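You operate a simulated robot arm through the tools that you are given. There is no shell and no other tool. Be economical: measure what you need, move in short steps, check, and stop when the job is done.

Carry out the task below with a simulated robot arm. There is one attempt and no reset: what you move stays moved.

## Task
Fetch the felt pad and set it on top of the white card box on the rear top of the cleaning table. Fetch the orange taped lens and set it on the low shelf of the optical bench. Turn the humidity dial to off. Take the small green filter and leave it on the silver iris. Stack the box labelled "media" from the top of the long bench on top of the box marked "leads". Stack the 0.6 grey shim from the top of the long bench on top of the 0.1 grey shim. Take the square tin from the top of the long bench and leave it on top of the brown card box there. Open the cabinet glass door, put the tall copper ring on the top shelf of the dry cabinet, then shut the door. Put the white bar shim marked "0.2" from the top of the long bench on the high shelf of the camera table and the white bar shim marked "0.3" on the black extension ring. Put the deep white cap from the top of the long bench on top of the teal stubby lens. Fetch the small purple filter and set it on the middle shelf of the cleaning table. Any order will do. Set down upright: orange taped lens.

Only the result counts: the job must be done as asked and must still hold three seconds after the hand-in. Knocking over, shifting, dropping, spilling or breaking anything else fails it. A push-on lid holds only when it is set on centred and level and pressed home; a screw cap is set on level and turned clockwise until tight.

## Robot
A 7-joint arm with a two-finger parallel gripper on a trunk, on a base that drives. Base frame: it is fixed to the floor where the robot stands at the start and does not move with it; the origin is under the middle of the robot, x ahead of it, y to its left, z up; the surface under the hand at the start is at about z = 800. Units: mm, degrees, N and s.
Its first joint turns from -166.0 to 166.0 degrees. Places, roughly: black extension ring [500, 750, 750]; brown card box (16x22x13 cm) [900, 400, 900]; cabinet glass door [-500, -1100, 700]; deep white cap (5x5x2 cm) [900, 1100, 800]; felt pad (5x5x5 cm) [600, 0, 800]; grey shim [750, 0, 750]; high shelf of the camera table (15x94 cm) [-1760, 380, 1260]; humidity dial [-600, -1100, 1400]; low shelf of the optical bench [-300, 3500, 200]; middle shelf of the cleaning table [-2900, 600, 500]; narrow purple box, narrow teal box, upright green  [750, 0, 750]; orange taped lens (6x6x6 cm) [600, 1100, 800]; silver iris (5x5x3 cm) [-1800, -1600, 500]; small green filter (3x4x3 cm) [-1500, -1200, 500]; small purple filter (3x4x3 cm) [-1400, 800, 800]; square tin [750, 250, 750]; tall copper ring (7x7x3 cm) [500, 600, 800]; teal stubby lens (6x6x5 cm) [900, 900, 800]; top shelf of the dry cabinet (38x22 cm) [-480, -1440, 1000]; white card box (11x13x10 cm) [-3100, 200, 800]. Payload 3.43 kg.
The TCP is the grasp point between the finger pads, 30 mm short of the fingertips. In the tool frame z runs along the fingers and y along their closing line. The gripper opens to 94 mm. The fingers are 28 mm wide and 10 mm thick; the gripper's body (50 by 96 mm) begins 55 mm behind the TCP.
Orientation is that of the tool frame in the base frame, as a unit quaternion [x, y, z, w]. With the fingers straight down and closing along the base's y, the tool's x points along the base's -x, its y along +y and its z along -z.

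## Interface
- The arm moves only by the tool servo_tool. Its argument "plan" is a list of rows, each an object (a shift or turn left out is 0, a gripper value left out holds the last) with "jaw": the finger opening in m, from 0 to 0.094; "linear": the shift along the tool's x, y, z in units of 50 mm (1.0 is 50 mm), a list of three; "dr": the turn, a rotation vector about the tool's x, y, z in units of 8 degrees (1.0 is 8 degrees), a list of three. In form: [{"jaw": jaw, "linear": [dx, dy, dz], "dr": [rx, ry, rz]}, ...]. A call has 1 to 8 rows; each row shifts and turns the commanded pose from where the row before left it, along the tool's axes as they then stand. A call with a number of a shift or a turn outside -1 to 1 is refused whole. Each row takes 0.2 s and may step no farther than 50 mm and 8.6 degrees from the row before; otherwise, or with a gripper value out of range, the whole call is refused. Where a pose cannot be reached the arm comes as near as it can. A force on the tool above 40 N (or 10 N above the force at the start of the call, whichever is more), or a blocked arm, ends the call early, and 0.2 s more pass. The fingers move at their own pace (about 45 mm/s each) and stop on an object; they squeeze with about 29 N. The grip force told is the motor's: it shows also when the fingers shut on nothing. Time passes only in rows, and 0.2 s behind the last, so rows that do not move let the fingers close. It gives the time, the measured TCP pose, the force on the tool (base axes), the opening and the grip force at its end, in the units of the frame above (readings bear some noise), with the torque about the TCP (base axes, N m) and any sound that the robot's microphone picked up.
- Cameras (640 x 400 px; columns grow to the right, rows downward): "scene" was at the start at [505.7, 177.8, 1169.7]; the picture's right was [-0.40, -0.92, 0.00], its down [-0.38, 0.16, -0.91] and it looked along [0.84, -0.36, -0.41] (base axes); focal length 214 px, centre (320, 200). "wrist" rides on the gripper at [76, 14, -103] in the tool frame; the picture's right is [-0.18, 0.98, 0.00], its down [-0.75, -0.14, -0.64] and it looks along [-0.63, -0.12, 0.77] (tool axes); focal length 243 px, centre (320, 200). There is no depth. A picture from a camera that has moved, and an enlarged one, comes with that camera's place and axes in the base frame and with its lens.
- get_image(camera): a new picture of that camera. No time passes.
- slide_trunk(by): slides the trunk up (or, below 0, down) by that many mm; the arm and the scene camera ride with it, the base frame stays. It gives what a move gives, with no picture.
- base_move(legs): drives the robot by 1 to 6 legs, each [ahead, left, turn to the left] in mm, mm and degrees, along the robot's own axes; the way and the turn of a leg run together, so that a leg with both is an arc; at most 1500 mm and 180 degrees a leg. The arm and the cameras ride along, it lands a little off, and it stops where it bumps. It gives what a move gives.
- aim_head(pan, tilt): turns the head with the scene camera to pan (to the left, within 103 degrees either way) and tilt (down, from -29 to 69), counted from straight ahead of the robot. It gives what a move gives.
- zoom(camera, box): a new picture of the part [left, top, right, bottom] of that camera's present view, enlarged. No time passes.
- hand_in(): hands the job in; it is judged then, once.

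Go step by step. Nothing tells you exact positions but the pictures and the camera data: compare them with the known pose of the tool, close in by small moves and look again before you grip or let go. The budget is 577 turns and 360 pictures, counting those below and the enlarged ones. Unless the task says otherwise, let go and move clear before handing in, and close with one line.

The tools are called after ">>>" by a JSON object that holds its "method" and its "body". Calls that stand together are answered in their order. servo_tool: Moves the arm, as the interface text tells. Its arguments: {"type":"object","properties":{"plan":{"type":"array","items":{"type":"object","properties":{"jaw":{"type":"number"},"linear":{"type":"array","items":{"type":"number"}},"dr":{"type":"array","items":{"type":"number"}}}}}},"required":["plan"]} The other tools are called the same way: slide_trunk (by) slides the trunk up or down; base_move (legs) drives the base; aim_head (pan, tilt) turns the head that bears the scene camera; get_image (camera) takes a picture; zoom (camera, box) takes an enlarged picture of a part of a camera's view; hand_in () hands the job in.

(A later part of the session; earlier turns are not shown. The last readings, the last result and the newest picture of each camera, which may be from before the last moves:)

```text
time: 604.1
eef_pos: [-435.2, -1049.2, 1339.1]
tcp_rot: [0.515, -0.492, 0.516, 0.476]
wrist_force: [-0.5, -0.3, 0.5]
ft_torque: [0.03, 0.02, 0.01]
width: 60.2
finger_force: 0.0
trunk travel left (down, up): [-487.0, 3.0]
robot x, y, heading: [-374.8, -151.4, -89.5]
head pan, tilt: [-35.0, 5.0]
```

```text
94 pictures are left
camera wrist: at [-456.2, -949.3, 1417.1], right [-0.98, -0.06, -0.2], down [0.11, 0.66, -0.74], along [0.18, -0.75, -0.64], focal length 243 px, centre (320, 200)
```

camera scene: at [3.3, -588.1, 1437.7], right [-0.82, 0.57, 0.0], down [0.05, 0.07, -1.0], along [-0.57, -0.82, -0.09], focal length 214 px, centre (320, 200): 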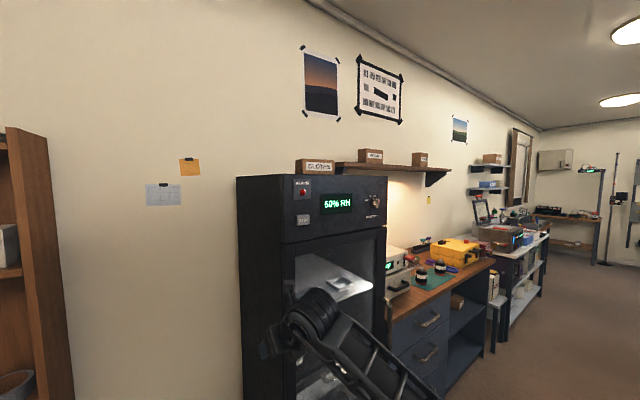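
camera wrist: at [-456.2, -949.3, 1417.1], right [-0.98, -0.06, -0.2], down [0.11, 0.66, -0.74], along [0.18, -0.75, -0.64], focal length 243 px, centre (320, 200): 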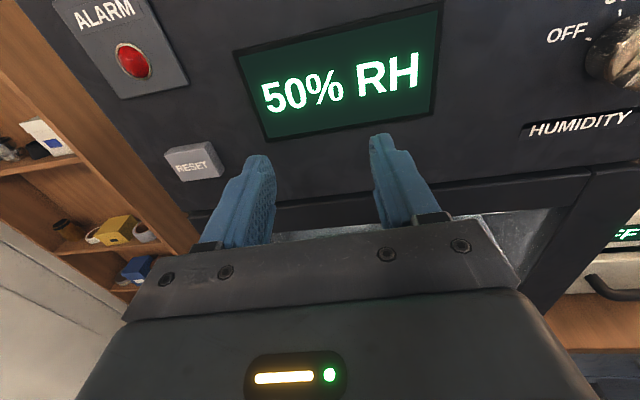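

>>> {"method": "servo_tool", "body": {"plan": [{"linear": [0.1, 0.93, -0.15], "dr": [-0.45, 0, 0]}, {"linear": [0.1, 0.93, -0.1]}, {"linear": [0.1, 0.93, -0.1]}, {"linear": [0.1, 0.93, -0.1]}, {}]}}

>>> {"method": "get_image", "body": {"camera": "wrist"}}

```text
time: 605.4
eef_pos: [-624.5, -1028.7, 1355.8]
tcp_rot: [-0.499, 0.509, -0.5, -0.492]
wrist_force: [-0.8, -0.4, 0.2]
ft_torque: [-0.01, -0.01, -0.02]
width: 60.0
finger_force: 0.1
trunk travel left (down, up): [-487.0, 3.0]
robot x, y, heading: [-372.7, -149.7, -90.2]
head pan, tilt: [-35.0, 5.0]
```

```text
93 pictures are left
camera wrist: at [-638.7, -927.4, 1433.0], right [-0.98, 0.0, -0.2], down [0.15, 0.65, -0.74], along [0.13, -0.76, -0.64], focal length 243 px, centre (320, 200)
```

wrist: 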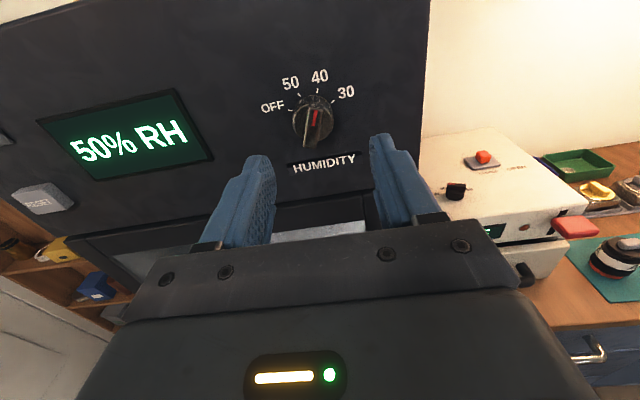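

>>> {"method": "zoom", "body": {"camera": "wrist", "box": [250, 60, 370, 170]}}

```text
3.64 times, centred on (310, 115) of wrist
camera zoom: at [-638.7, -927.4, 1433.0], right [-0.98, 0.0, -0.2], down [0.15, 0.65, -0.74], along [0.13, -0.76, -0.64], focal length 882 px, centre (356, 509)
```

zoom: 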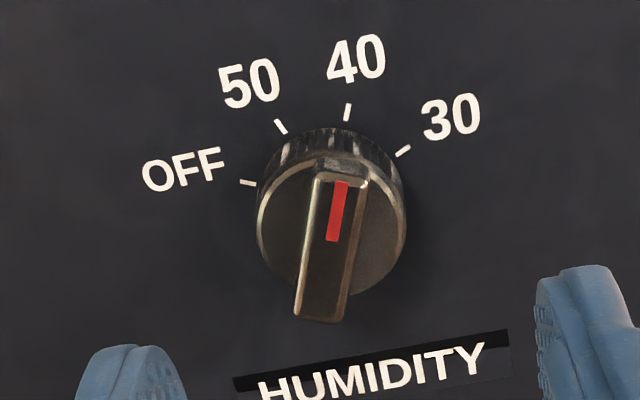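

>>> {"method": "servo_tool", "body": {"plan": [{"jaw": 0.034, "linear": [-0.05, -0.16, 0]}, {"dr": [0, 0, 0.88]}, {"dr": [0, 0, 0.88]}, {"dr": [0, 0, 0.88]}, {"linear": [0, 0, 0.7]}, {}]}}

>>> {"method": "zoom", "body": {"camera": "wrist", "box": [230, 80, 410, 220]}}

```text
time: 606.8
eef_pos: [-615.5, -1067.0, 1353.0]
tcp_rot: [-0.398, 0.591, -0.582, -0.391]
wrist_force: [-0.6, -0.2, 0.5]
ft_torque: [0.02, -0.02, 0.0]
width: 34.2
finger_force: 0.1
trunk travel left (down, up): [-487.0, 3.0]
robot x, y, heading: [-374.7, -151.1, -89.9]
head pan, tilt: [-35.0, 5.0]
```

```text
2.86 times, centred on (320, 150) of wrist
camera zoom: at [-656.6, -963.9, 1419.4], right [-0.84, 0.01, -0.54], down [0.41, 0.65, -0.63], along [0.35, -0.76, -0.55], focal length 693 px, centre (320, 343)
```

zoom: 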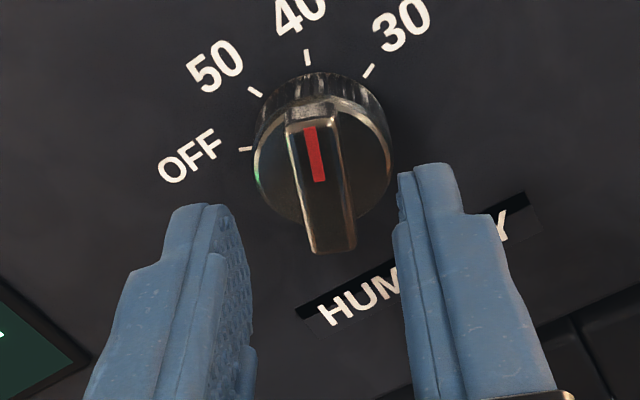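

>>> {"method": "servo_tool", "body": {"plan": [{"linear": [0, 0, 0.3]}, {"linear": [0, 0, 0.12]}, {"linear": [0, 0, 0.08]}, {}]}}

>>> {"method": "zoom", "body": {"camera": "wrist", "box": [230, 80, 410, 220]}}

```text
time: 607.4
eef_pos: [-616.8, -1083.0, 1353.3]
tcp_rot: [-0.398, 0.591, -0.582, -0.392]
wrist_force: [1.5, 21.8, -2.5]
ft_torque: [-0.1, 0.0, 0.3]
width: 32.5
finger_force: 0.0
trunk travel left (down, up): [-487.0, 3.0]
robot x, y, heading: [-369.9, -147.2, -89.9]
head pan, tilt: [-35.0, 5.0]
stopped in row 3: the force on the tool passed its limit at 58 N (the readings are from after the stop); the commanded pose is now the measured one
```

```text
2.86 times, centred on (320, 150) of wrist
camera zoom: at [-657.1, -980.8, 1420.1], right [-0.84, 0.01, -0.54], down [0.42, 0.65, -0.63], along [0.35, -0.76, -0.55], focal length 693 px, centre (320, 343)
```

zoom: 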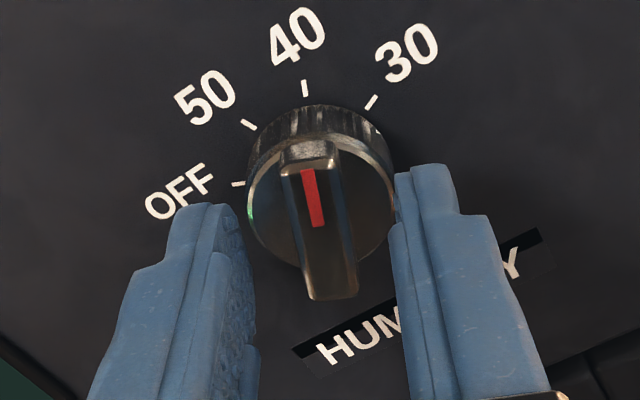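

>>> {"method": "servo_tool", "body": {"plan": [{"linear": [0, 0, -0.06]}, {"jaw": 0.004}, {}, {}, {}]}}

>>> {"method": "zoom", "body": {"camera": "wrist", "box": [230, 80, 410, 220]}}

```text
time: 608.6
eef_pos: [-617.4, -1082.3, 1351.0]
tcp_rot: [-0.397, 0.593, -0.581, -0.391]
wrist_force: [-6.4, -5.5, -2.4]
ft_torque: [0.15, -0.03, 0.11]
width: 11.9
finger_force: 45.3
trunk travel left (down, up): [-487.0, 3.0]
robot x, y, heading: [-374.3, -148.2, -90.0]
head pan, tilt: [-35.0, 5.0]
```

```text
2.86 times, centred on (320, 150) of wrist
camera zoom: at [-657.3, -980.4, 1418.3], right [-0.84, 0.01, -0.54], down [0.42, 0.65, -0.63], along [0.35, -0.76, -0.55], focal length 693 px, centre (320, 343)
```

zoom: 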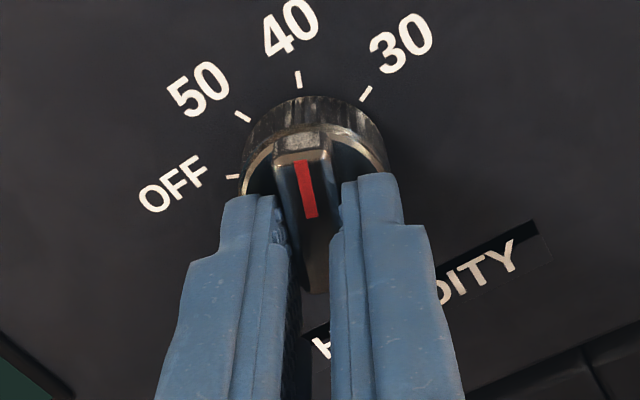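

>>> {"method": "servo_tool", "body": {"plan": [{"dr": [0, 0, -1]}, {"dr": [0, 0, -1]}, {"dr": [0, 0, -1]}, {"dr": [0, 0, -1]}, {"dr": [0, 0, -1]}]}}

>>> {"method": "zoom", "body": {"camera": "wrist", "box": [230, 80, 410, 220]}}

```text
time: 609.8
eef_pos: [-621.1, -1081.5, 1351.6]
tcp_rot: [0.577, -0.421, 0.411, 0.567]
wrist_force: [-20.0, 3.3, -10.4]
ft_torque: [-0.4, -0.12, -0.45]
width: 12.0
finger_force: 45.1
trunk travel left (down, up): [-487.0, 3.0]
robot x, y, heading: [-372.4, -148.9, -90.3]
head pan, tilt: [-35.0, 5.0]
```

```text
2.86 times, centred on (320, 150) of wrist
camera zoom: at [-608.3, -980.8, 1430.0], right [-0.99, 0.0, 0.13], down [-0.09, 0.66, -0.75], along [-0.09, -0.75, -0.65], focal length 693 px, centre (320, 343)
```

zoom: 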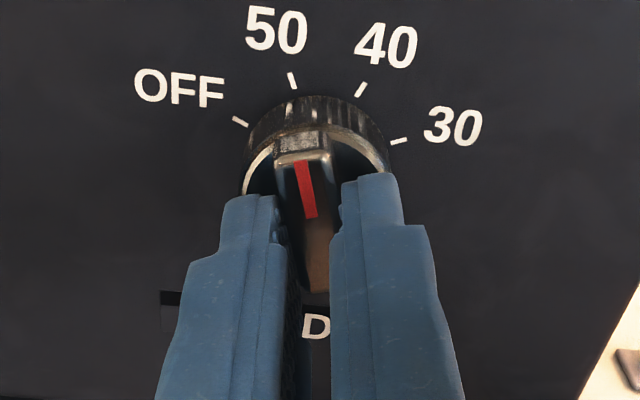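

>>> {"method": "servo_tool", "body": {"plan": [{"linear": [-0.03, 0.03, 0], "dr": [0, 0, -1]}, {"dr": [0, 0, -1]}, {"dr": [0, 0, -1]}, {"dr": [0, 0, -1]}, {"dr": [0, 0, -0.9]}]}}

>>> {"method": "zoom", "body": {"camera": "wrist", "box": [230, 80, 410, 220]}}

```text
time: 610.9
eef_pos: [-622.8, -1081.9, 1352.0]
tcp_rot: [0.674, -0.228, 0.219, 0.668]
wrist_force: [-3.9, -12.1, 1.7]
ft_torque: [0.11, -0.04, -0.89]
width: 12.3
finger_force: 45.2
trunk travel left (down, up): [-487.0, 3.0]
robot x, y, heading: [-373.2, -150.7, -89.7]
head pan, tilt: [-35.0, 5.0]
stopped in row 5: the force on the tool passed its limit at 41 N (the readings are from after the stop); the commanded pose is now the measured one
```

```text
2.86 times, centred on (320, 150) of wrist
camera zoom: at [-567.5, -980.1, 1411.3], right [-0.74, 0.0, 0.68], down [-0.51, 0.65, -0.56], along [-0.44, -0.76, -0.48], focal length 693 px, centre (320, 343)
```

zoom: 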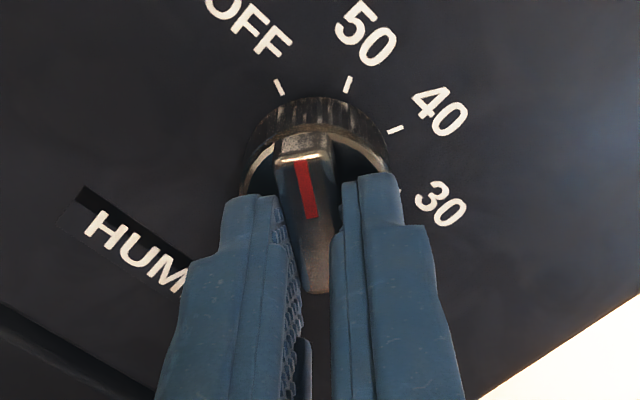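

>>> {"method": "servo_tool", "body": {"plan": [{"dr": [0, 0, -0.4]}, {"dr": [0, 0, -0.4]}]}}

>>> {"method": "zoom", "body": {"camera": "wrist", "box": [230, 80, 410, 220]}}

```text
time: 611.5
eef_pos: [-622.9, -1082.3, 1352.8]
tcp_rot: [0.686, -0.189, 0.18, 0.679]
wrist_force: [-9.7, -14.4, 3.7]
ft_torque: [0.29, -0.05, -1.42]
width: 11.8
finger_force: 45.4
trunk travel left (down, up): [-487.0, 3.0]
robot x, y, heading: [-368.9, -147.7, -89.6]
head pan, tilt: [-35.0, 5.0]
```

```text
2.86 times, centred on (320, 150) of wrist
camera zoom: at [-561.7, -980.0, 1405.4], right [-0.66, 0.0, 0.76], down [-0.57, 0.65, -0.49], along [-0.49, -0.76, -0.43], focal length 693 px, centre (320, 343)
```

zoom: 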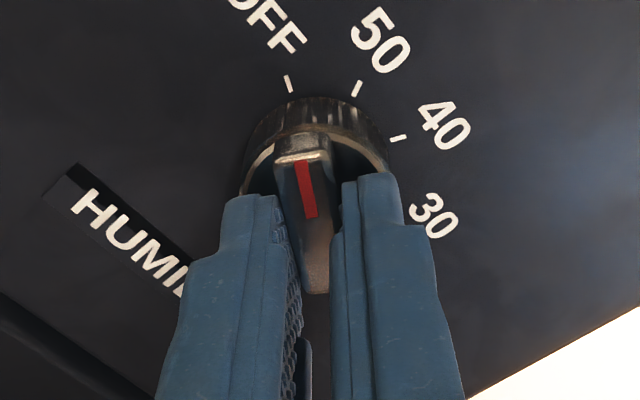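

>>> {"method": "servo_tool", "body": {"plan": [{"dr": [0, 0, -0.2]}, {"jaw": 0.034}, {}, {}, {"linear": [0, 0, -0.9]}, {"linear": [0, 0, -0.5]}]}}

>>> {"method": "zoom", "body": {"camera": "wrist", "box": [230, 40, 410, 180]}}

```text
time: 612.9
eef_pos: [-618.8, -1009.8, 1354.6]
tcp_rot: [0.689, -0.179, 0.172, 0.681]
wrist_force: [0.1, 0.0, -0.2]
ft_torque: [-0.01, -0.01, 0.03]
width: 33.8
finger_force: 0.1
trunk travel left (down, up): [-487.0, 3.0]
robot x, y, heading: [-373.8, -150.9, -90.1]
head pan, tilt: [-35.0, 5.0]
```

```text
2.86 times, centred on (320, 110) of wrist
camera zoom: at [-558.3, -908.1, 1405.2], right [-0.63, -0.01, 0.77], down [-0.59, 0.65, -0.48], along [-0.5, -0.76, -0.42], focal length 693 px, centre (320, 457)
```

zoom: 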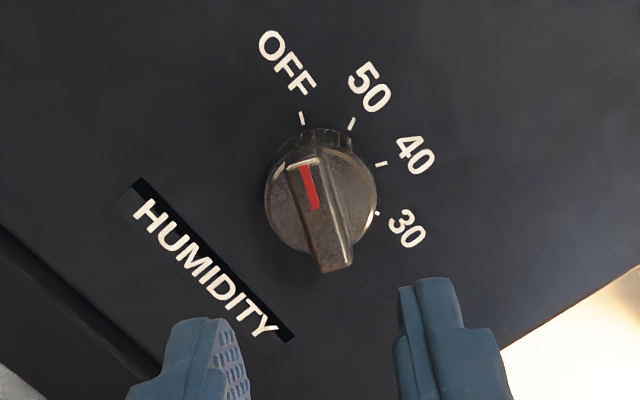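

>>> {"method": "zoom", "body": {"camera": "scene", "box": [240, 160, 480, 300]}}

```text
2.67 times, centred on (360, 230) of scene
camera zoom: at [-209.5, -647.1, 1437.7], right [-0.82, 0.57, 0.0], down [0.05, 0.07, -1.0], along [-0.57, -0.82, -0.09], focal length 572 px, centre (213, 120)
```

zoom: 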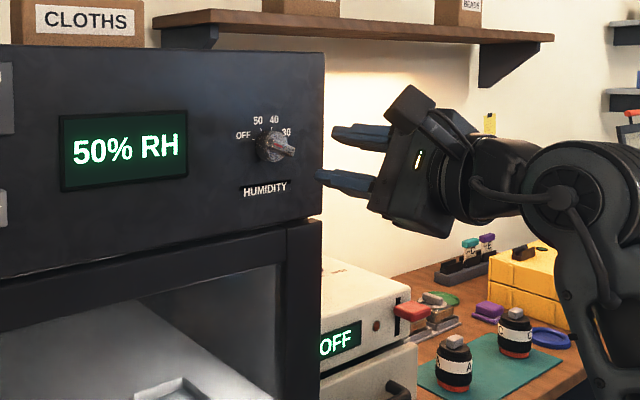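

>>> {"method": "servo_tool", "body": {"plan": [{"jaw": 0.06, "linear": [0, 0, -0.6], "dr": [0, 0, 0.975]}, {"dr": [0, 0, 0.975]}, {"dr": [0, 0, 0.975]}, {"dr": [0, 0, 0.975]}, {"dr": [0, 0, 0.975]}, {"dr": [0, 0, 0.975]}, {"dr": [0, 0, 0.975]}, {"dr": [0, 0, 0.975]}]}}

>>> {"method": "slide_trunk", "body": {"by": -400}}

>>> {"method": "slide_trunk", "body": {"by": -85}}

>>> {"method": "get_image", "body": {"camera": "wrist"}}

>>> {"method": "get_image", "body": {"camera": "scene"}}

```text
time: 614.7
eef_pos: [-620.2, -980.2, 1356.0]
tcp_rot: [-0.496, 0.51, -0.501, -0.492]
wrist_force: [-0.6, 0.4, -0.1]
ft_torque: [0.03, 0.0, 0.01]
width: 59.7
finger_force: 0.0
trunk travel left (down, up): [-487.0, 3.0]
robot x, y, heading: [-368.6, -149.5, -89.6]
head pan, tilt: [-35.0, 5.0]
```

```text
time: 618.6
eef_pos: [-619.5, -980.2, 954.3]
tcp_rot: [-0.497, 0.51, -0.501, -0.492]
wrist_force: [-0.1, 0.4, -0.2]
ft_torque: [-0.02, -0.01, 0.02]
width: 60.0
finger_force: 0.1
trunk travel left (down, up): [-87.0, 403.0]
robot x, y, heading: [-371.2, -154.3, -90.1]
head pan, tilt: [-35.0, 5.0]
```

```text
time: 619.8
eef_pos: [-620.7, -980.8, 869.6]
tcp_rot: [-0.496, 0.51, -0.5, -0.493]
wrist_force: [-0.8, 0.1, 0.6]
ft_torque: [-0.02, 0.02, 0.02]
width: 60.0
finger_force: 0.0
trunk travel left (down, up): [-2.0, 488.0]
robot x, y, heading: [-373.9, -150.5, -90.2]
head pan, tilt: [-35.0, 5.0]
```

```text
83 pictures are left
camera wrist: at [-634.2, -878.8, 947.1], right [-0.98, 0.01, -0.2], down [0.16, 0.65, -0.74], along [0.13, -0.76, -0.64], focal length 243 px, centre (320, 200)
```

wrist: 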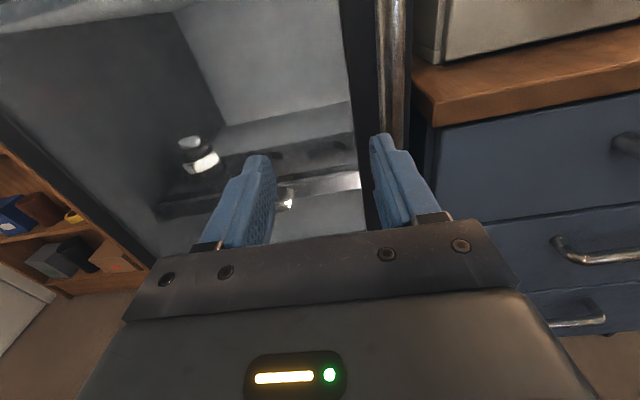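

```text
82 pictures are left
camera scene: at [-209.6, -646.8, 952.7], right [-0.82, 0.57, 0.0], down [0.05, 0.07, -1.0], along [-0.57, -0.82, -0.09], focal length 214 px, centre (320, 200)
```

scene: 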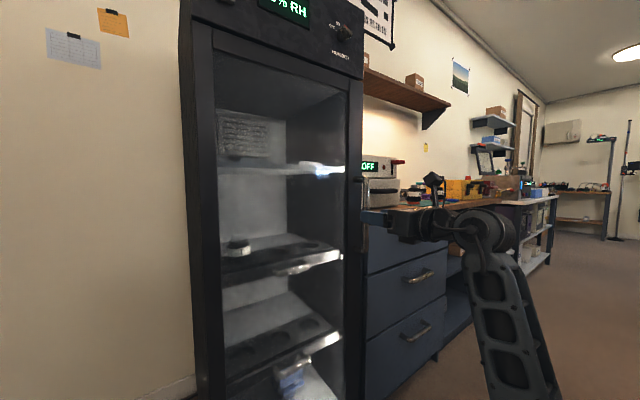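

>>> {"method": "servo_tool", "body": {"plan": [{"jaw": 0.05, "linear": [0, 0.67, 0]}, {"linear": [0, 0.67, 0]}, {"linear": [0, 0, 0.9]}, {}]}}

>>> {"method": "get_image", "body": {"camera": "wrist"}}

```text
time: 620.8
eef_pos: [-688.7, -1027.7, 868.0]
tcp_rot: [-0.497, 0.509, -0.501, -0.493]
wrist_force: [-0.4, -0.4, 0.0]
ft_torque: [-0.03, -0.02, 0.01]
width: 49.8
finger_force: 0.0
trunk travel left (down, up): [-2.0, 488.0]
robot x, y, heading: [-369.9, -150.1, -89.7]
head pan, tilt: [-35.0, 5.0]
```

```text
81 pictures are left
camera wrist: at [-702.7, -925.8, 944.8], right [-0.98, 0.01, -0.2], down [0.16, 0.65, -0.74], along [0.13, -0.76, -0.64], focal length 243 px, centre (320, 200)
```

wrist: 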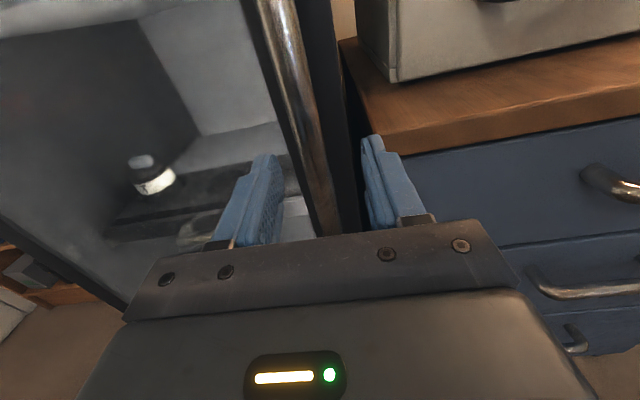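

>>> {"method": "servo_tool", "body": {"plan": [{"linear": [0, -0.2, 0]}, {"linear": [0, 0, 0.6]}, {"linear": [0, 0, 0.4]}, {}]}}

>>> {"method": "get_image", "body": {"camera": "wrist"}}

```text
time: 621.8
eef_pos: [-677.7, -1076.5, 867.3]
tcp_rot: [-0.496, 0.51, -0.5, -0.493]
wrist_force: [0.5, -0.5, 0.2]
ft_torque: [0.0, 0.02, 0.0]
width: 50.0
finger_force: 0.1
trunk travel left (down, up): [-2.0, 488.0]
robot x, y, heading: [-371.8, -148.7, -90.0]
head pan, tilt: [-35.0, 5.0]
```

```text
80 pictures are left
camera wrist: at [-691.6, -974.4, 944.8], right [-0.98, 0.01, -0.2], down [0.16, 0.65, -0.74], along [0.13, -0.76, -0.64], focal length 243 px, centre (320, 200)
```

wrist: 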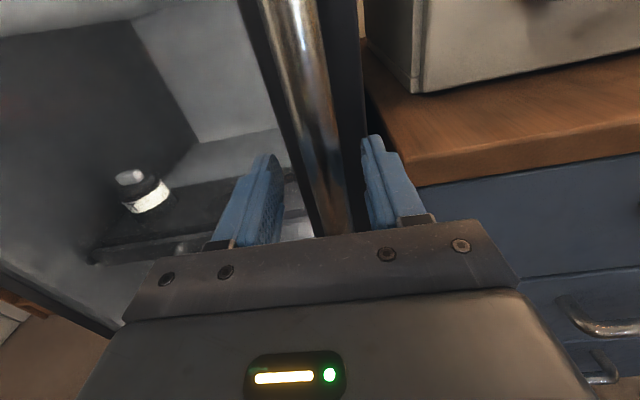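

>>> {"method": "servo_tool", "body": {"plan": [{"jaw": 0.004}, {}, {}, {}, {}]}}

>>> {"method": "servo_tool", "body": {"plan": [{"linear": [0, 0, -0.4]}, {"linear": [0, -0.04, -0.4]}, {}]}}

```text
time: 623.0
eef_pos: [-681.9, -1074.9, 867.5]
tcp_rot: [-0.495, 0.511, -0.499, -0.495]
wrist_force: [-26.8, 0.8, 0.4]
ft_torque: [0.18, 1.45, -0.39]
width: 21.2
finger_force: 45.4
trunk travel left (down, up): [-2.0, 488.0]
robot x, y, heading: [-372.6, -151.3, -89.6]
head pan, tilt: [-35.0, 5.0]
```

```text
time: 623.8
eef_pos: [-676.2, -1037.5, 867.8]
tcp_rot: [-0.497, 0.51, -0.5, -0.493]
wrist_force: [-18.9, 3.3, -1.0]
ft_torque: [0.15, 1.31, -0.25]
width: 20.9
finger_force: 45.6
trunk travel left (down, up): [-2.0, 488.0]
robot x, y, heading: [-374.7, -149.2, -89.8]
head pan, tilt: [-35.0, 5.0]
```

>>> {"method": "servo_tool", "body": {"plan": [{"linear": [0, -0.11, -0.73], "dr": [-0.62, 0, 0]}, {"linear": [0, -0.11, -0.73], "dr": [-0.62, 0, 0]}, {"linear": [0, -0.11, -0.73], "dr": [-0.62, 0, 0]}, {"linear": [0, -0.11, -0.73], "dr": [-0.62, 0, 0]}]}}

>>> {"method": "get_image", "body": {"camera": "scene"}}

```text
time: 624.6
eef_pos: [-637.0, -931.0, 866.2]
tcp_rot: [-0.438, 0.564, -0.436, -0.548]
wrist_force: [2.9, -1.5, -4.5]
ft_torque: [-0.56, 1.64, 0.06]
width: 20.8
finger_force: 45.2
trunk travel left (down, up): [-2.0, 488.0]
robot x, y, heading: [-372.7, -150.3, -89.8]
head pan, tilt: [-35.0, 5.0]
stopped in row 4: the force on the tool passed its limit at 46 N (the readings are from after the stop); the commanded pose is now the measured one
```

```text
79 pictures are left
camera scene: at [-208.3, -646.9, 952.7], right [-0.82, 0.57, 0.0], down [0.05, 0.07, -1.0], along [-0.57, -0.82, -0.09], focal length 214 px, centre (320, 200)
```

scene: 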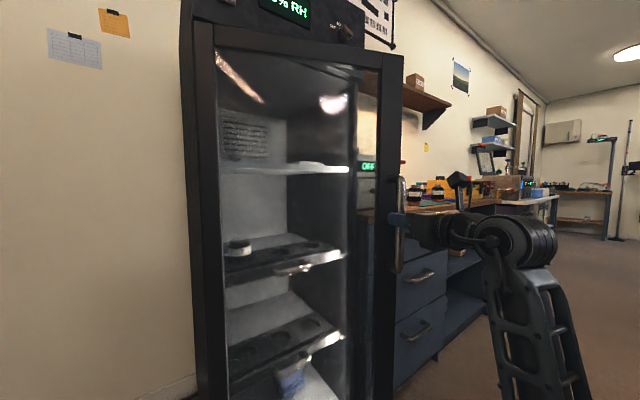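

>>> {"method": "servo_tool", "body": {"plan": [{"linear": [0, -0.08, -0.45], "dr": [-0.4, 0, 0]}, {"linear": [0, -0.08, -0.45], "dr": [-0.4, 0, 0]}, {"linear": [0, -0.08, -0.45], "dr": [-0.4, 0, 0]}, {"linear": [0, -0.08, -0.45], "dr": [-0.4, 0, 0]}]}}

>>> {"method": "base_move", "body": {"legs": [[-100, 0, 0]]}}

```text
time: 625.4
eef_pos: [-610.7, -889.4, 867.0]
tcp_rot: [-0.412, 0.585, -0.407, -0.568]
wrist_force: [4.8, -2.1, -3.5]
ft_torque: [0.1, 1.36, -0.05]
width: 20.5
finger_force: 45.2
out of reach, approached as far as the arm can: row 3
trunk travel left (down, up): [-2.0, 488.0]
robot x, y, heading: [-370.4, -149.8, -89.4]
head pan, tilt: [-35.0, 5.0]
stopped in row 3: the force on the tool passed its limit at 49 N (the readings are from after the stop); the commanded pose is now the measured one
```

```text
time: 626.2
eef_pos: [-602.7, -875.0, 867.7]
tcp_rot: [-0.42, 0.579, -0.413, -0.563]
wrist_force: [-0.2, -0.2, -1.0]
ft_torque: [-0.22, 0.8, -0.02]
width: 20.7
finger_force: 45.6
trunk travel left (down, up): [-2.0, 488.0]
robot x, y, heading: [-371.4, -132.5, -89.9]
head pan, tilt: [-35.0, 5.0]
stopped in leg 1: the force on the tool passed its limit at 55 N (the readings are from after the stop); the commanded pose is now the measured one
```

>>> {"method": "base_move", "body": {"legs": [[8, 124, -7]]}}

>>> {"method": "base_move", "body": {"legs": [[8, 124, -7]]}}

>>> {"method": "get_image", "body": {"camera": "scene"}}

```text
time: 627.3
eef_pos: [-585.7, -855.7, 868.0]
tcp_rot: [-0.387, 0.602, -0.381, -0.586]
wrist_force: [-1.9, 0.3, 1.5]
ft_torque: [0.44, 0.52, 0.0]
width: 20.5
finger_force: 44.9
trunk travel left (down, up): [-2.0, 488.0]
robot x, y, heading: [-281.0, -138.2, -95.2]
head pan, tilt: [-35.0, 5.0]
stopped in leg 1: the force on the tool passed its limit at 44 N (the readings are from after the stop); the commanded pose is now the measured one
```

```text
time: 628.4
eef_pos: [-569.6, -838.9, 867.4]
tcp_rot: [-0.355, 0.621, -0.35, -0.605]
wrist_force: [-0.2, 0.2, 0.4]
ft_torque: [0.41, 0.54, 0.01]
width: 20.7
finger_force: 45.2
trunk travel left (down, up): [-2.0, 488.0]
robot x, y, heading: [-205.8, -154.5, -99.6]
head pan, tilt: [-35.0, 5.0]
stopped in leg 1: the force on the tool passed its limit at 45 N (the readings are from after the stop); the commanded pose is now the measured one
```

```text
78 pictures are left
camera scene: at [-125.8, -673.5, 952.7], right [-0.71, 0.7, 0.0], down [0.06, 0.06, -1.0], along [-0.7, -0.71, -0.09], focal length 214 px, centre (320, 200)
```

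scene: 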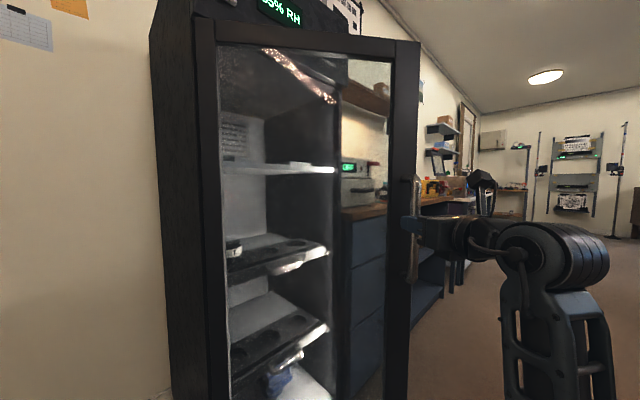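

>>> {"method": "servo_tool", "body": {"plan": [{"jaw": 0.06}, {}, {}]}}

>>> {"method": "base_move", "body": {"legs": [[-105, 40, 0]]}}

>>> {"method": "get_image", "body": {"camera": "wrist"}}

```text
time: 629.2
eef_pos: [-569.7, -840.2, 868.0]
tcp_rot: [-0.355, 0.621, -0.351, -0.604]
wrist_force: [-0.4, 0.0, -0.3]
ft_torque: [-0.04, -0.05, -0.02]
width: 60.0
finger_force: 0.2
trunk travel left (down, up): [-2.0, 488.0]
robot x, y, heading: [-199.7, -159.2, -99.6]
head pan, tilt: [-35.0, 5.0]
```

```text
time: 630.4
eef_pos: [-511.9, -741.5, 868.0]
tcp_rot: [-0.356, 0.621, -0.352, -0.603]
wrist_force: [0.1, -0.4, -0.2]
ft_torque: [0.03, -0.02, 0.02]
width: 59.9
finger_force: 0.0
trunk travel left (down, up): [-2.0, 488.0]
robot x, y, heading: [-143.9, -58.9, -99.5]
head pan, tilt: [-35.0, 5.0]
```

```text
77 pictures are left
camera wrist: at [-472.5, -648.1, 946.4], right [-0.85, 0.49, -0.19], down [0.46, 0.5, -0.74], along [-0.27, -0.71, -0.65], focal length 243 px, centre (320, 200)
```

wrist: 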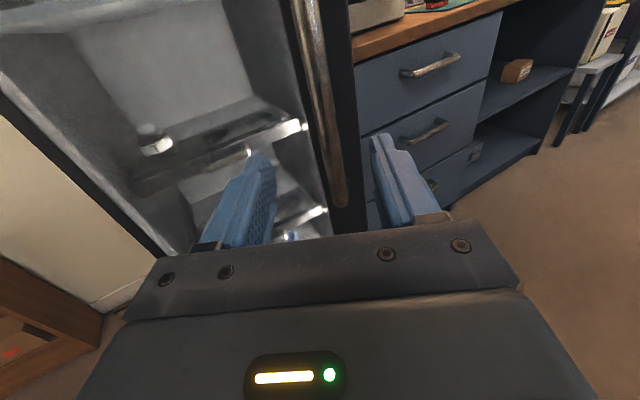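

>>> {"method": "base_move", "body": {"legs": [[0, 0, 9.5], [-30, 0, 0], [0, -246, 0]]}}

>>> {"method": "servo_tool", "body": {"plan": [{"jaw": 0.0, "linear": [0, 0.9, 0], "dr": [0.8, 0, 0]}, {"linear": [0, 0.5, 0], "dr": [0.8, 0, 0]}, {"dr": [0.8, 0, 0]}, {}]}}

>>> {"method": "get_image", "body": {"camera": "wrist"}}

```text
time: 633.5
eef_pos: [-643.5, -763.5, 867.5]
tcp_rot: [-0.405, 0.591, -0.399, -0.573]
wrist_force: [0.2, 0.2, 0.6]
ft_torque: [-0.01, 0.01, -0.01]
width: 59.9
finger_force: 0.0
trunk travel left (down, up): [-2.0, 488.0]
robot x, y, heading: [-389.4, -27.7, -90.2]
head pan, tilt: [-35.0, 5.0]
stopped in leg 3: the robot was blocked; the commanded pose is now the measured one
```

```text
time: 634.5
eef_pos: [-709.5, -741.8, 865.7]
tcp_rot: [-0.495, 0.515, -0.492, -0.498]
wrist_force: [0.3, -0.3, -0.1]
ft_torque: [0.02, 0.03, -0.01]
width: 0.0
finger_force: 24.4
trunk travel left (down, up): [-2.0, 488.0]
robot x, y, heading: [-393.7, -30.5, -90.3]
head pan, tilt: [-35.0, 5.0]
```

```text
76 pictures are left
camera wrist: at [-721.6, -640.0, 944.1], right [-0.98, 0.03, -0.2], down [0.17, 0.65, -0.74], along [0.11, -0.76, -0.64], focal length 243 px, centre (320, 200)
```

wrist: 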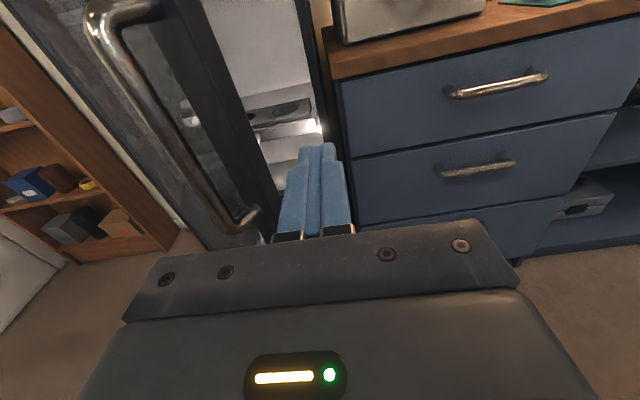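

>>> {"method": "servo_tool", "body": {"plan": [{"linear": [0, 0, 0.95]}, {"linear": [0, 0, 0.95]}, {"linear": [0, 0, 0.95]}, {"linear": [0, -0.8, 0]}, {"linear": [0, -0.6, 0.1]}]}}

>>> {"method": "get_image", "body": {"camera": "wrist"}}

```text
time: 636.0
eef_pos: [-651.3, -886.7, 865.6]
tcp_rot: [-0.489, 0.52, -0.487, -0.503]
wrist_force: [-3.4, 3.0, -0.5]
ft_torque: [0.01, 0.09, 0.02]
width: 0.3
finger_force: 29.0
trunk travel left (down, up): [-2.0, 488.0]
robot x, y, heading: [-392.5, -28.1, -90.7]
head pan, tilt: [-35.0, 5.0]
stopped in row 5: the force on the tool passed its limit at 43 N (the readings are from after the stop); the commanded pose is now the measured one
```

```text
75 pictures are left
camera wrist: at [-661.5, -785.4, 943.5], right [-0.98, 0.05, -0.2], down [0.18, 0.65, -0.74], along [0.09, -0.76, -0.64], focal length 243 px, centre (320, 200)
```

wrist: 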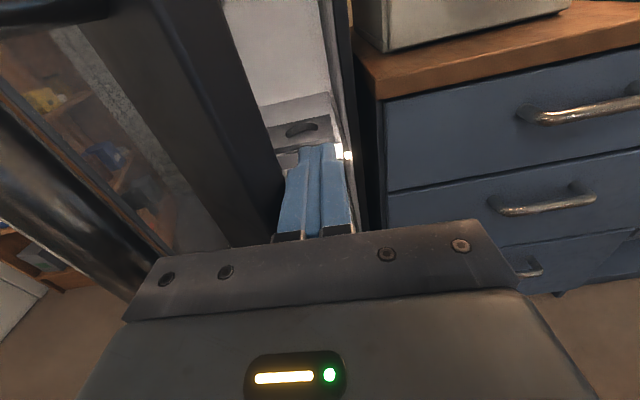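

>>> {"method": "base_move", "body": {"legs": [[-60, 60, 0]]}}

>>> {"method": "base_move", "body": {"legs": [[-60, 75, 0]]}}

>>> {"method": "get_image", "body": {"camera": "scene"}}

```text
time: 637.0
eef_pos: [-589.5, -828.3, 865.8]
tcp_rot: [-0.49, 0.52, -0.488, -0.502]
wrist_force: [-0.2, 0.6, -0.2]
ft_torque: [-0.03, 0.02, -0.02]
width: 0.0
finger_force: 29.0
trunk travel left (down, up): [-2.0, 488.0]
robot x, y, heading: [-329.5, 31.7, -90.3]
head pan, tilt: [-35.0, 5.0]
```

```text
time: 638.2
eef_pos: [-510.9, -767.7, 864.4]
tcp_rot: [-0.491, 0.519, -0.489, -0.501]
wrist_force: [0.9, 0.2, 0.1]
ft_torque: [-0.03, 0.01, 0.02]
width: 0.0
finger_force: 30.0
trunk travel left (down, up): [-2.0, 488.0]
robot x, y, heading: [-253.2, 92.7, -90.5]
head pan, tilt: [-35.0, 5.0]
```

```text
74 pictures are left
camera scene: at [-94.9, -405.8, 952.7], right [-0.82, 0.58, 0.0], down [0.05, 0.07, -1.0], along [-0.57, -0.81, -0.09], focal length 214 px, centre (320, 200)
```

scene: 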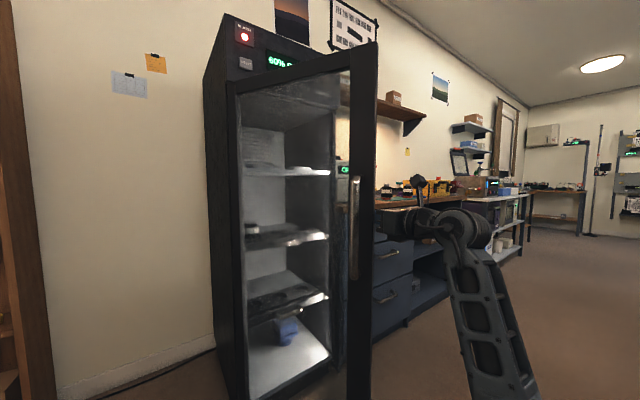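

>>> {"method": "base_move", "body": {"legs": [[-45, 110, 0]]}}

>>> {"method": "base_move", "body": {"legs": [[-15, 125, 0]]}}

>>> {"method": "get_image", "body": {"camera": "scene"}}

```text
time: 639.4
eef_pos: [-399.8, -725.0, 865.9]
tcp_rot: [-0.491, 0.519, -0.489, -0.501]
wrist_force: [0.5, 0.2, 0.6]
ft_torque: [-0.02, -0.02, -0.02]
width: 0.0
finger_force: 29.2
trunk travel left (down, up): [-2.0, 488.0]
robot x, y, heading: [-143.5, 135.7, -89.8]
head pan, tilt: [-35.0, 5.0]
```

```text
time: 640.7
eef_pos: [-275.0, -709.5, 865.1]
tcp_rot: [-0.491, 0.518, -0.489, -0.501]
wrist_force: [-0.5, 0.9, -0.6]
ft_torque: [0.01, -0.01, 0.0]
width: 0.1
finger_force: 28.9
trunk travel left (down, up): [-2.0, 488.0]
robot x, y, heading: [-19.4, 150.0, -89.9]
head pan, tilt: [-35.0, 5.0]
```

```text
73 pictures are left
camera scene: at [141.3, -345.7, 952.7], right [-0.82, 0.57, 0.0], down [0.05, 0.07, -1.0], along [-0.57, -0.82, -0.09], focal length 214 px, centre (320, 200)
```

scene: 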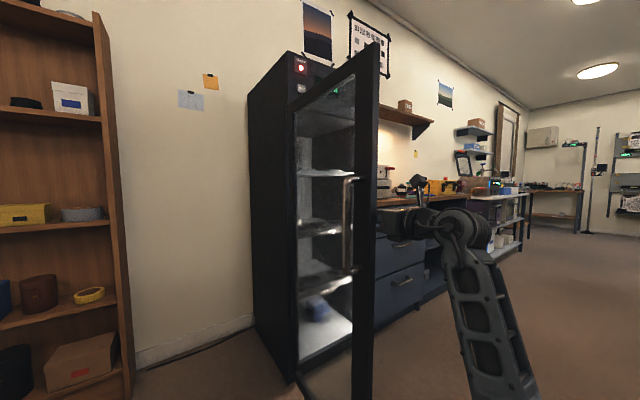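

>>> {"method": "base_move", "body": {"legs": [[0, 85, 0]]}}

>>> {"method": "base_move", "body": {"legs": [[-20, -90, 0], [-250, 0, 0]]}}

>>> {"method": "aim_head", "body": {"pan": -20, "tilt": 10}}

>>> {"method": "get_image", "body": {"camera": "scene"}}

```text
time: 641.7
eef_pos: [-189.1, -709.7, 865.0]
tcp_rot: [-0.492, 0.518, -0.49, -0.501]
wrist_force: [0.0, -0.1, 0.4]
ft_torque: [-0.04, -0.01, -0.01]
width: 0.0
finger_force: 29.0
trunk travel left (down, up): [-2.0, 488.0]
robot x, y, heading: [66.9, 151.2, -90.1]
head pan, tilt: [-35.0, 5.0]
```

```text
time: 644.3
eef_pos: [-279.6, -439.0, 864.6]
tcp_rot: [-0.492, 0.517, -0.49, -0.501]
wrist_force: [0.3, -0.4, 0.5]
ft_torque: [-0.02, 0.0, -0.01]
width: 0.4
finger_force: 28.5
trunk travel left (down, up): [-2.0, 488.0]
robot x, y, heading: [-27.7, 423.1, -89.9]
head pan, tilt: [-35.0, 5.0]
```

```text
time: 645.0
eef_pos: [-278.7, -439.4, 865.2]
tcp_rot: [-0.491, 0.518, -0.489, -0.501]
wrist_force: [-0.2, -0.4, 0.0]
ft_torque: [-0.02, 0.0, 0.02]
width: 0.0
finger_force: 28.8
trunk travel left (down, up): [-2.0, 488.0]
robot x, y, heading: [-23.4, 421.8, -90.2]
head pan, tilt: [-20.0, 10.0]
```

```text
72 pictures are left
camera scene: at [157.3, -86.5, 944.7], right [-0.94, 0.34, 0.0], down [0.06, 0.16, -0.98], along [-0.34, -0.93, -0.17], focal length 214 px, centre (320, 200)
```

scene: 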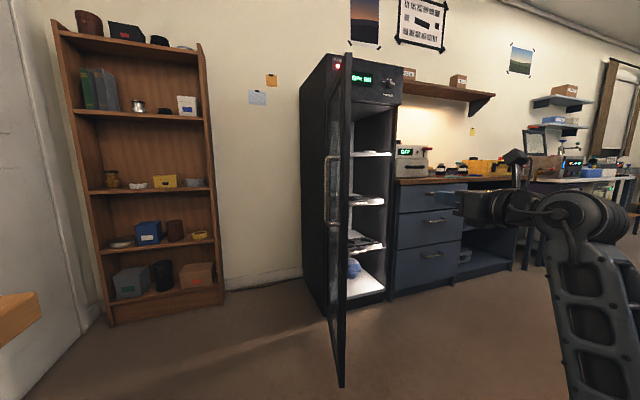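

>>> {"method": "base_move", "body": {"legs": [[-920, 0, 0], [0, -267, 0], [0, 0, 45]]}}

>>> {"method": "servo_tool", "body": {"plan": [{"jaw": 0.094, "linear": [-0.3, 0, 0], "dr": [0, -0.8, 0]}, {"linear": [-0.3, 0, 0], "dr": [0, -0.8, 0]}, {"dr": [0, -0.8, 0]}, {}]}}

>>> {"method": "aim_head", "body": {"pan": -20, "tilt": 25}}

>>> {"method": "get_image", "body": {"camera": "scene"}}

>>> {"method": "get_image", "body": {"camera": "wrist"}}

```text
time: 653.3
eef_pos: [123.8, 518.9, 865.8]
tcp_rot: [0.648, -0.299, 0.64, 0.285]
wrist_force: [0.1, -0.1, -0.2]
ft_torque: [-0.03, 0.01, 0.03]
width: 0.0
finger_force: 28.8
trunk travel left (down, up): [-2.0, 488.0]
robot x, y, heading: [-287.9, 1317.9, -46.8]
head pan, tilt: [-20.0, 10.0]
```

```text
time: 654.3
eef_pos: [121.4, 522.0, 835.5]
tcp_rot: [0.746, -0.343, 0.522, 0.23]
wrist_force: [-0.3, 0.4, 0.1]
ft_torque: [-0.04, 0.01, 0.01]
width: 86.7
finger_force: 0.0
trunk travel left (down, up): [-2.0, 488.0]
robot x, y, heading: [-286.8, 1322.1, -46.6]
head pan, tilt: [-20.0, 10.0]
```

```text
time: 655.0
eef_pos: [121.6, 521.8, 835.7]
tcp_rot: [0.746, -0.342, 0.523, 0.231]
wrist_force: [-0.5, -0.6, 0.7]
ft_torque: [0.03, 0.02, 0.01]
width: 94.2
finger_force: 0.0
trunk travel left (down, up): [-2.0, 488.0]
robot x, y, heading: [-284.5, 1318.1, -46.8]
head pan, tilt: [-20.0, 25.0]
```

```text
71 pictures are left
camera scene: at [197.3, 1075.5, 920.3], right [-0.92, -0.4, 0.0], down [-0.17, 0.39, -0.91], along [0.36, -0.83, -0.42], focal length 214 px, centre (320, 200)
```

scene: 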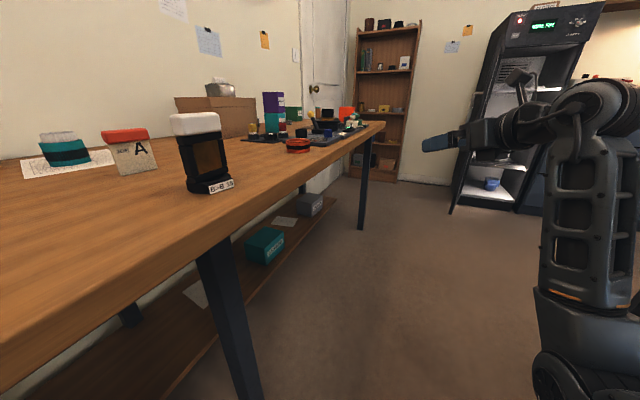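

```text
70 pictures are left
camera wrist: at [64.7, 563.9, 942.8], right [-0.78, -0.6, -0.19], down [-0.46, 0.75, -0.48], along [0.43, -0.29, -0.86], focal length 243 px, centre (320, 200)
```

wrist: 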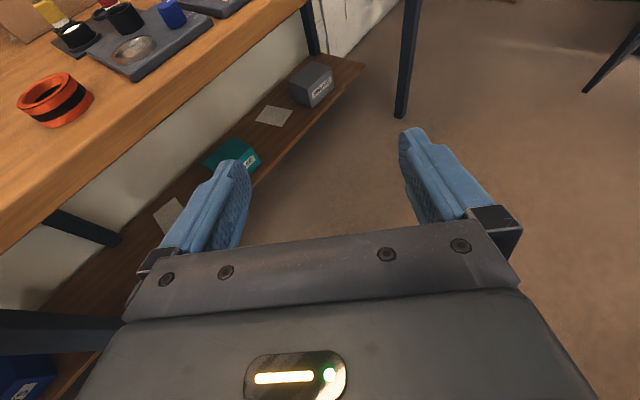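

>>> {"method": "servo_tool", "body": {"plan": [{"linear": [0.3, -0.9, 0.1]}, {"linear": [0.25, -0.95, 0.15]}, {"linear": [0.22, -0.95, 0.18]}, {"linear": [0.22, -0.95, 0.18]}, {"linear": [0.2, -0.95, 0.18]}, {"linear": [0.2, -0.95, 0.18]}, {}]}}

>>> {"method": "get_image", "body": {"camera": "wrist"}}

```text
time: 656.6
eef_pos: [379.2, 654.1, 887.5]
tcp_rot: [0.745, -0.343, 0.523, 0.232]
wrist_force: [0.4, 0.3, 0.4]
ft_torque: [0.0, -0.01, -0.01]
width: 93.9
finger_force: 0.2
trunk travel left (down, up): [-2.0, 488.0]
robot x, y, heading: [-285.9, 1319.2, -46.5]
head pan, tilt: [-20.0, 25.0]
```

```text
69 pictures are left
camera wrist: at [322.3, 696.2, 994.4], right [-0.78, -0.6, -0.19], down [-0.46, 0.75, -0.48], along [0.43, -0.29, -0.86], focal length 243 px, centre (320, 200)
```

wrist: 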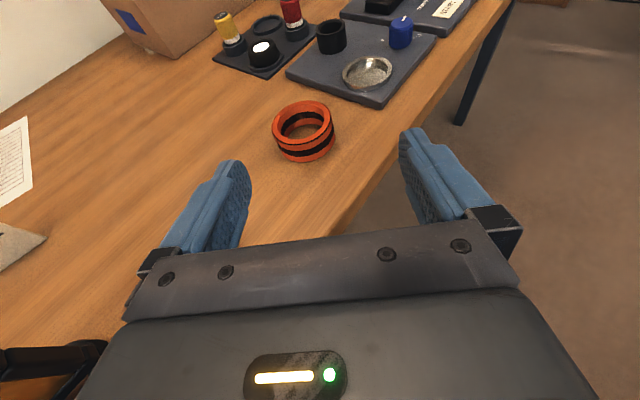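

>>> {"method": "servo_tool", "body": {"plan": [{"linear": [0, -0.42, 0]}, {"linear": [0.25, 0, 0.685]}, {"linear": [0.25, 0, 0.685]}, {"linear": [0.25, 0, 0.685]}, {"linear": [-0.75, 0, 0.27]}, {}]}}

>>> {"method": "get_image", "body": {"camera": "wrist"}}

```text
time: 658.0
eef_pos: [469.1, 586.9, 848.4]
tcp_rot: [0.746, -0.342, 0.523, 0.229]
wrist_force: [1.3, 0.0, 0.6]
ft_torque: [-0.03, 0.02, -0.01]
width: 94.1
finger_force: 0.1
trunk travel left (down, up): [-2.0, 488.0]
robot x, y, heading: [-281.8, 1319.9, -46.9]
head pan, tilt: [-20.0, 25.0]
```

```text
68 pictures are left
camera wrist: at [412.6, 628.9, 955.4], right [-0.78, -0.6, -0.19], down [-0.46, 0.75, -0.48], along [0.43, -0.29, -0.86], focal length 243 px, centre (320, 200)
```

wrist: 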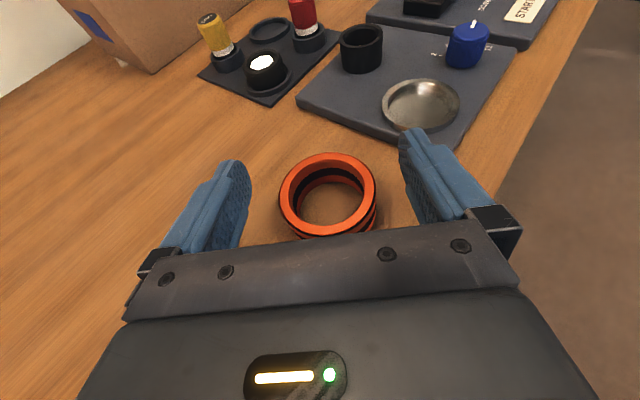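

>>> {"method": "servo_tool", "body": {"plan": [{"jaw": 0.088, "linear": [-0.2, 0, 0.07]}, {"linear": [-0.19, 0, 0.07]}, {}]}}

>>> {"method": "servo_tool", "body": {"plan": [{"jaw": 0.04}, {}, {}, {}, {}]}}

>>> {"method": "servo_tool", "body": {"plan": [{"linear": [0.5, 0, -0.18]}, {"linear": [0.9, 0, -0.33]}, {}]}}

>>> {"method": "get_image", "body": {"camera": "wrist"}}

```text
time: 658.8
eef_pos: [468.5, 588.1, 828.1]
tcp_rot: [0.746, -0.343, 0.523, 0.231]
wrist_force: [0.6, -0.2, -0.9]
ft_torque: [-0.01, 0.01, -0.02]
width: 87.8
finger_force: 0.1
trunk travel left (down, up): [-2.0, 488.0]
robot x, y, heading: [-287.6, 1318.8, -46.5]
head pan, tilt: [-20.0, 25.0]
```

```text
time: 660.0
eef_pos: [468.4, 588.1, 828.3]
tcp_rot: [0.746, -0.343, 0.523, 0.23]
wrist_force: [-0.1, -1.2, 1.7]
ft_torque: [-0.06, 0.02, 0.02]
width: 61.2
finger_force: 29.1
trunk travel left (down, up): [-2.0, 488.0]
robot x, y, heading: [-286.4, 1322.3, -46.4]
head pan, tilt: [-20.0, 25.0]
```

```text
time: 660.8
eef_pos: [468.7, 587.5, 902.9]
tcp_rot: [0.746, -0.343, 0.522, 0.23]
wrist_force: [-0.2, 0.4, -1.2]
ft_torque: [0.01, -0.01, -0.01]
width: 61.1
finger_force: 28.9
trunk travel left (down, up): [-2.0, 488.0]
robot x, y, heading: [-281.6, 1320.5, -46.1]
head pan, tilt: [-20.0, 25.0]
```

```text
67 pictures are left
camera wrist: at [412.0, 629.2, 1010.0], right [-0.78, -0.6, -0.19], down [-0.46, 0.75, -0.48], along [0.43, -0.29, -0.86], focal length 243 px, centre (320, 200)
```

wrist: 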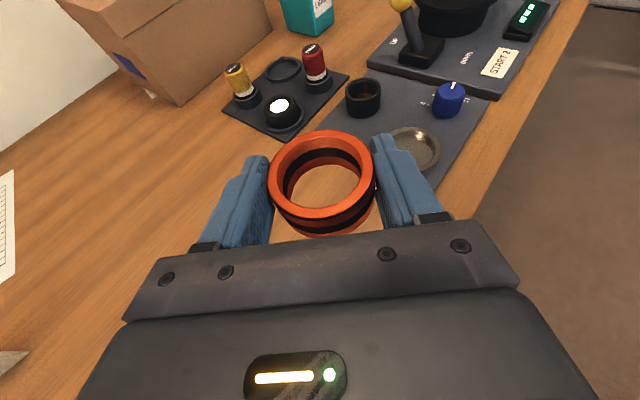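

>>> {"method": "base_move", "body": {"legs": [[-250, 0, 0], [0, 0, -43.9], [0, 90, 0], [1250, 0, 0]]}}

>>> {"method": "slide_trunk", "body": {"by": 165}}

>>> {"method": "aim_head", "body": {"pan": -25, "tilt": 10}}

>>> {"method": "get_image", "body": {"camera": "scene"}}

>>> {"method": "get_image", "body": {"camera": "wrist"}}

```text
time: 664.6
eef_pos: [-394.8, 474.7, 898.2]
tcp_rot: [-0.569, 0.595, -0.4, -0.402]
wrist_force: [0.6, 0.0, -1.1]
ft_torque: [0.01, -0.03, 0.01]
width: 61.1
finger_force: 28.8
trunk travel left (down, up): [-2.0, 488.0]
robot x, y, heading: [-451.4, 1520.9, -89.4]
head pan, tilt: [-20.0, 25.0]
stopped in leg 2: the robot was blocked; the commanded pose is now the measured one
```

```text
time: 666.5
eef_pos: [-396.5, 468.8, 1058.2]
tcp_rot: [-0.572, 0.595, -0.4, -0.398]
wrist_force: [1.0, 0.2, -0.8]
ft_torque: [0.03, 0.01, -0.01]
width: 60.8
finger_force: 29.2
trunk travel left (down, up): [-167.0, 323.0]
robot x, y, heading: [-455.3, 1518.6, -89.3]
head pan, tilt: [-20.0, 25.0]
```

```text
time: 667.3
eef_pos: [-396.2, 469.4, 1057.2]
tcp_rot: [-0.571, 0.596, -0.4, -0.399]
wrist_force: [0.1, 0.4, -1.5]
ft_torque: [-0.03, -0.02, 0.02]
width: 61.0
finger_force: 28.6
trunk travel left (down, up): [-167.0, 323.0]
robot x, y, heading: [-452.2, 1520.0, -88.9]
head pan, tilt: [-25.0, 10.0]
```

```text
66 pictures are left
camera scene: at [-272.4, 1014.6, 1109.5], right [-0.91, 0.41, 0.0], down [0.07, 0.16, -0.98], along [-0.41, -0.9, -0.17], focal length 214 px, centre (320, 200)
```

scene: 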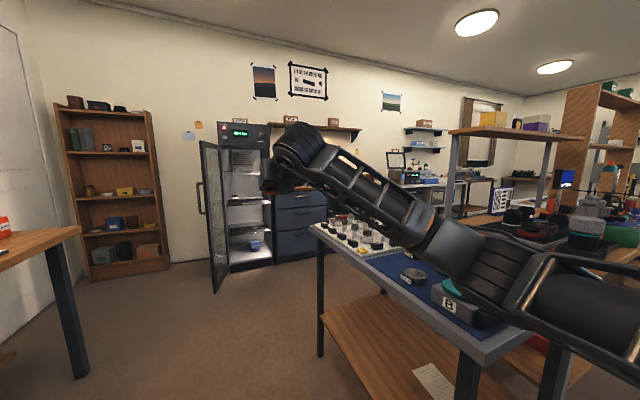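

```text
65 pictures are left
camera wrist: at [-410.1, 537.9, 1165.7], right [-0.98, 0.09, -0.19], down [0.17, 0.87, -0.47], along [0.12, -0.49, -0.86], focal length 243 px, centre (320, 200)
```

wrist: 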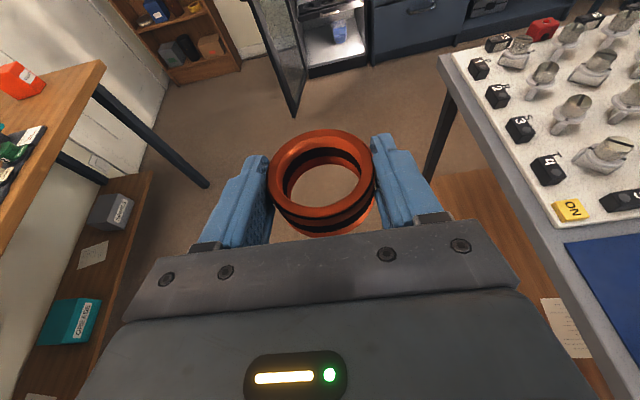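

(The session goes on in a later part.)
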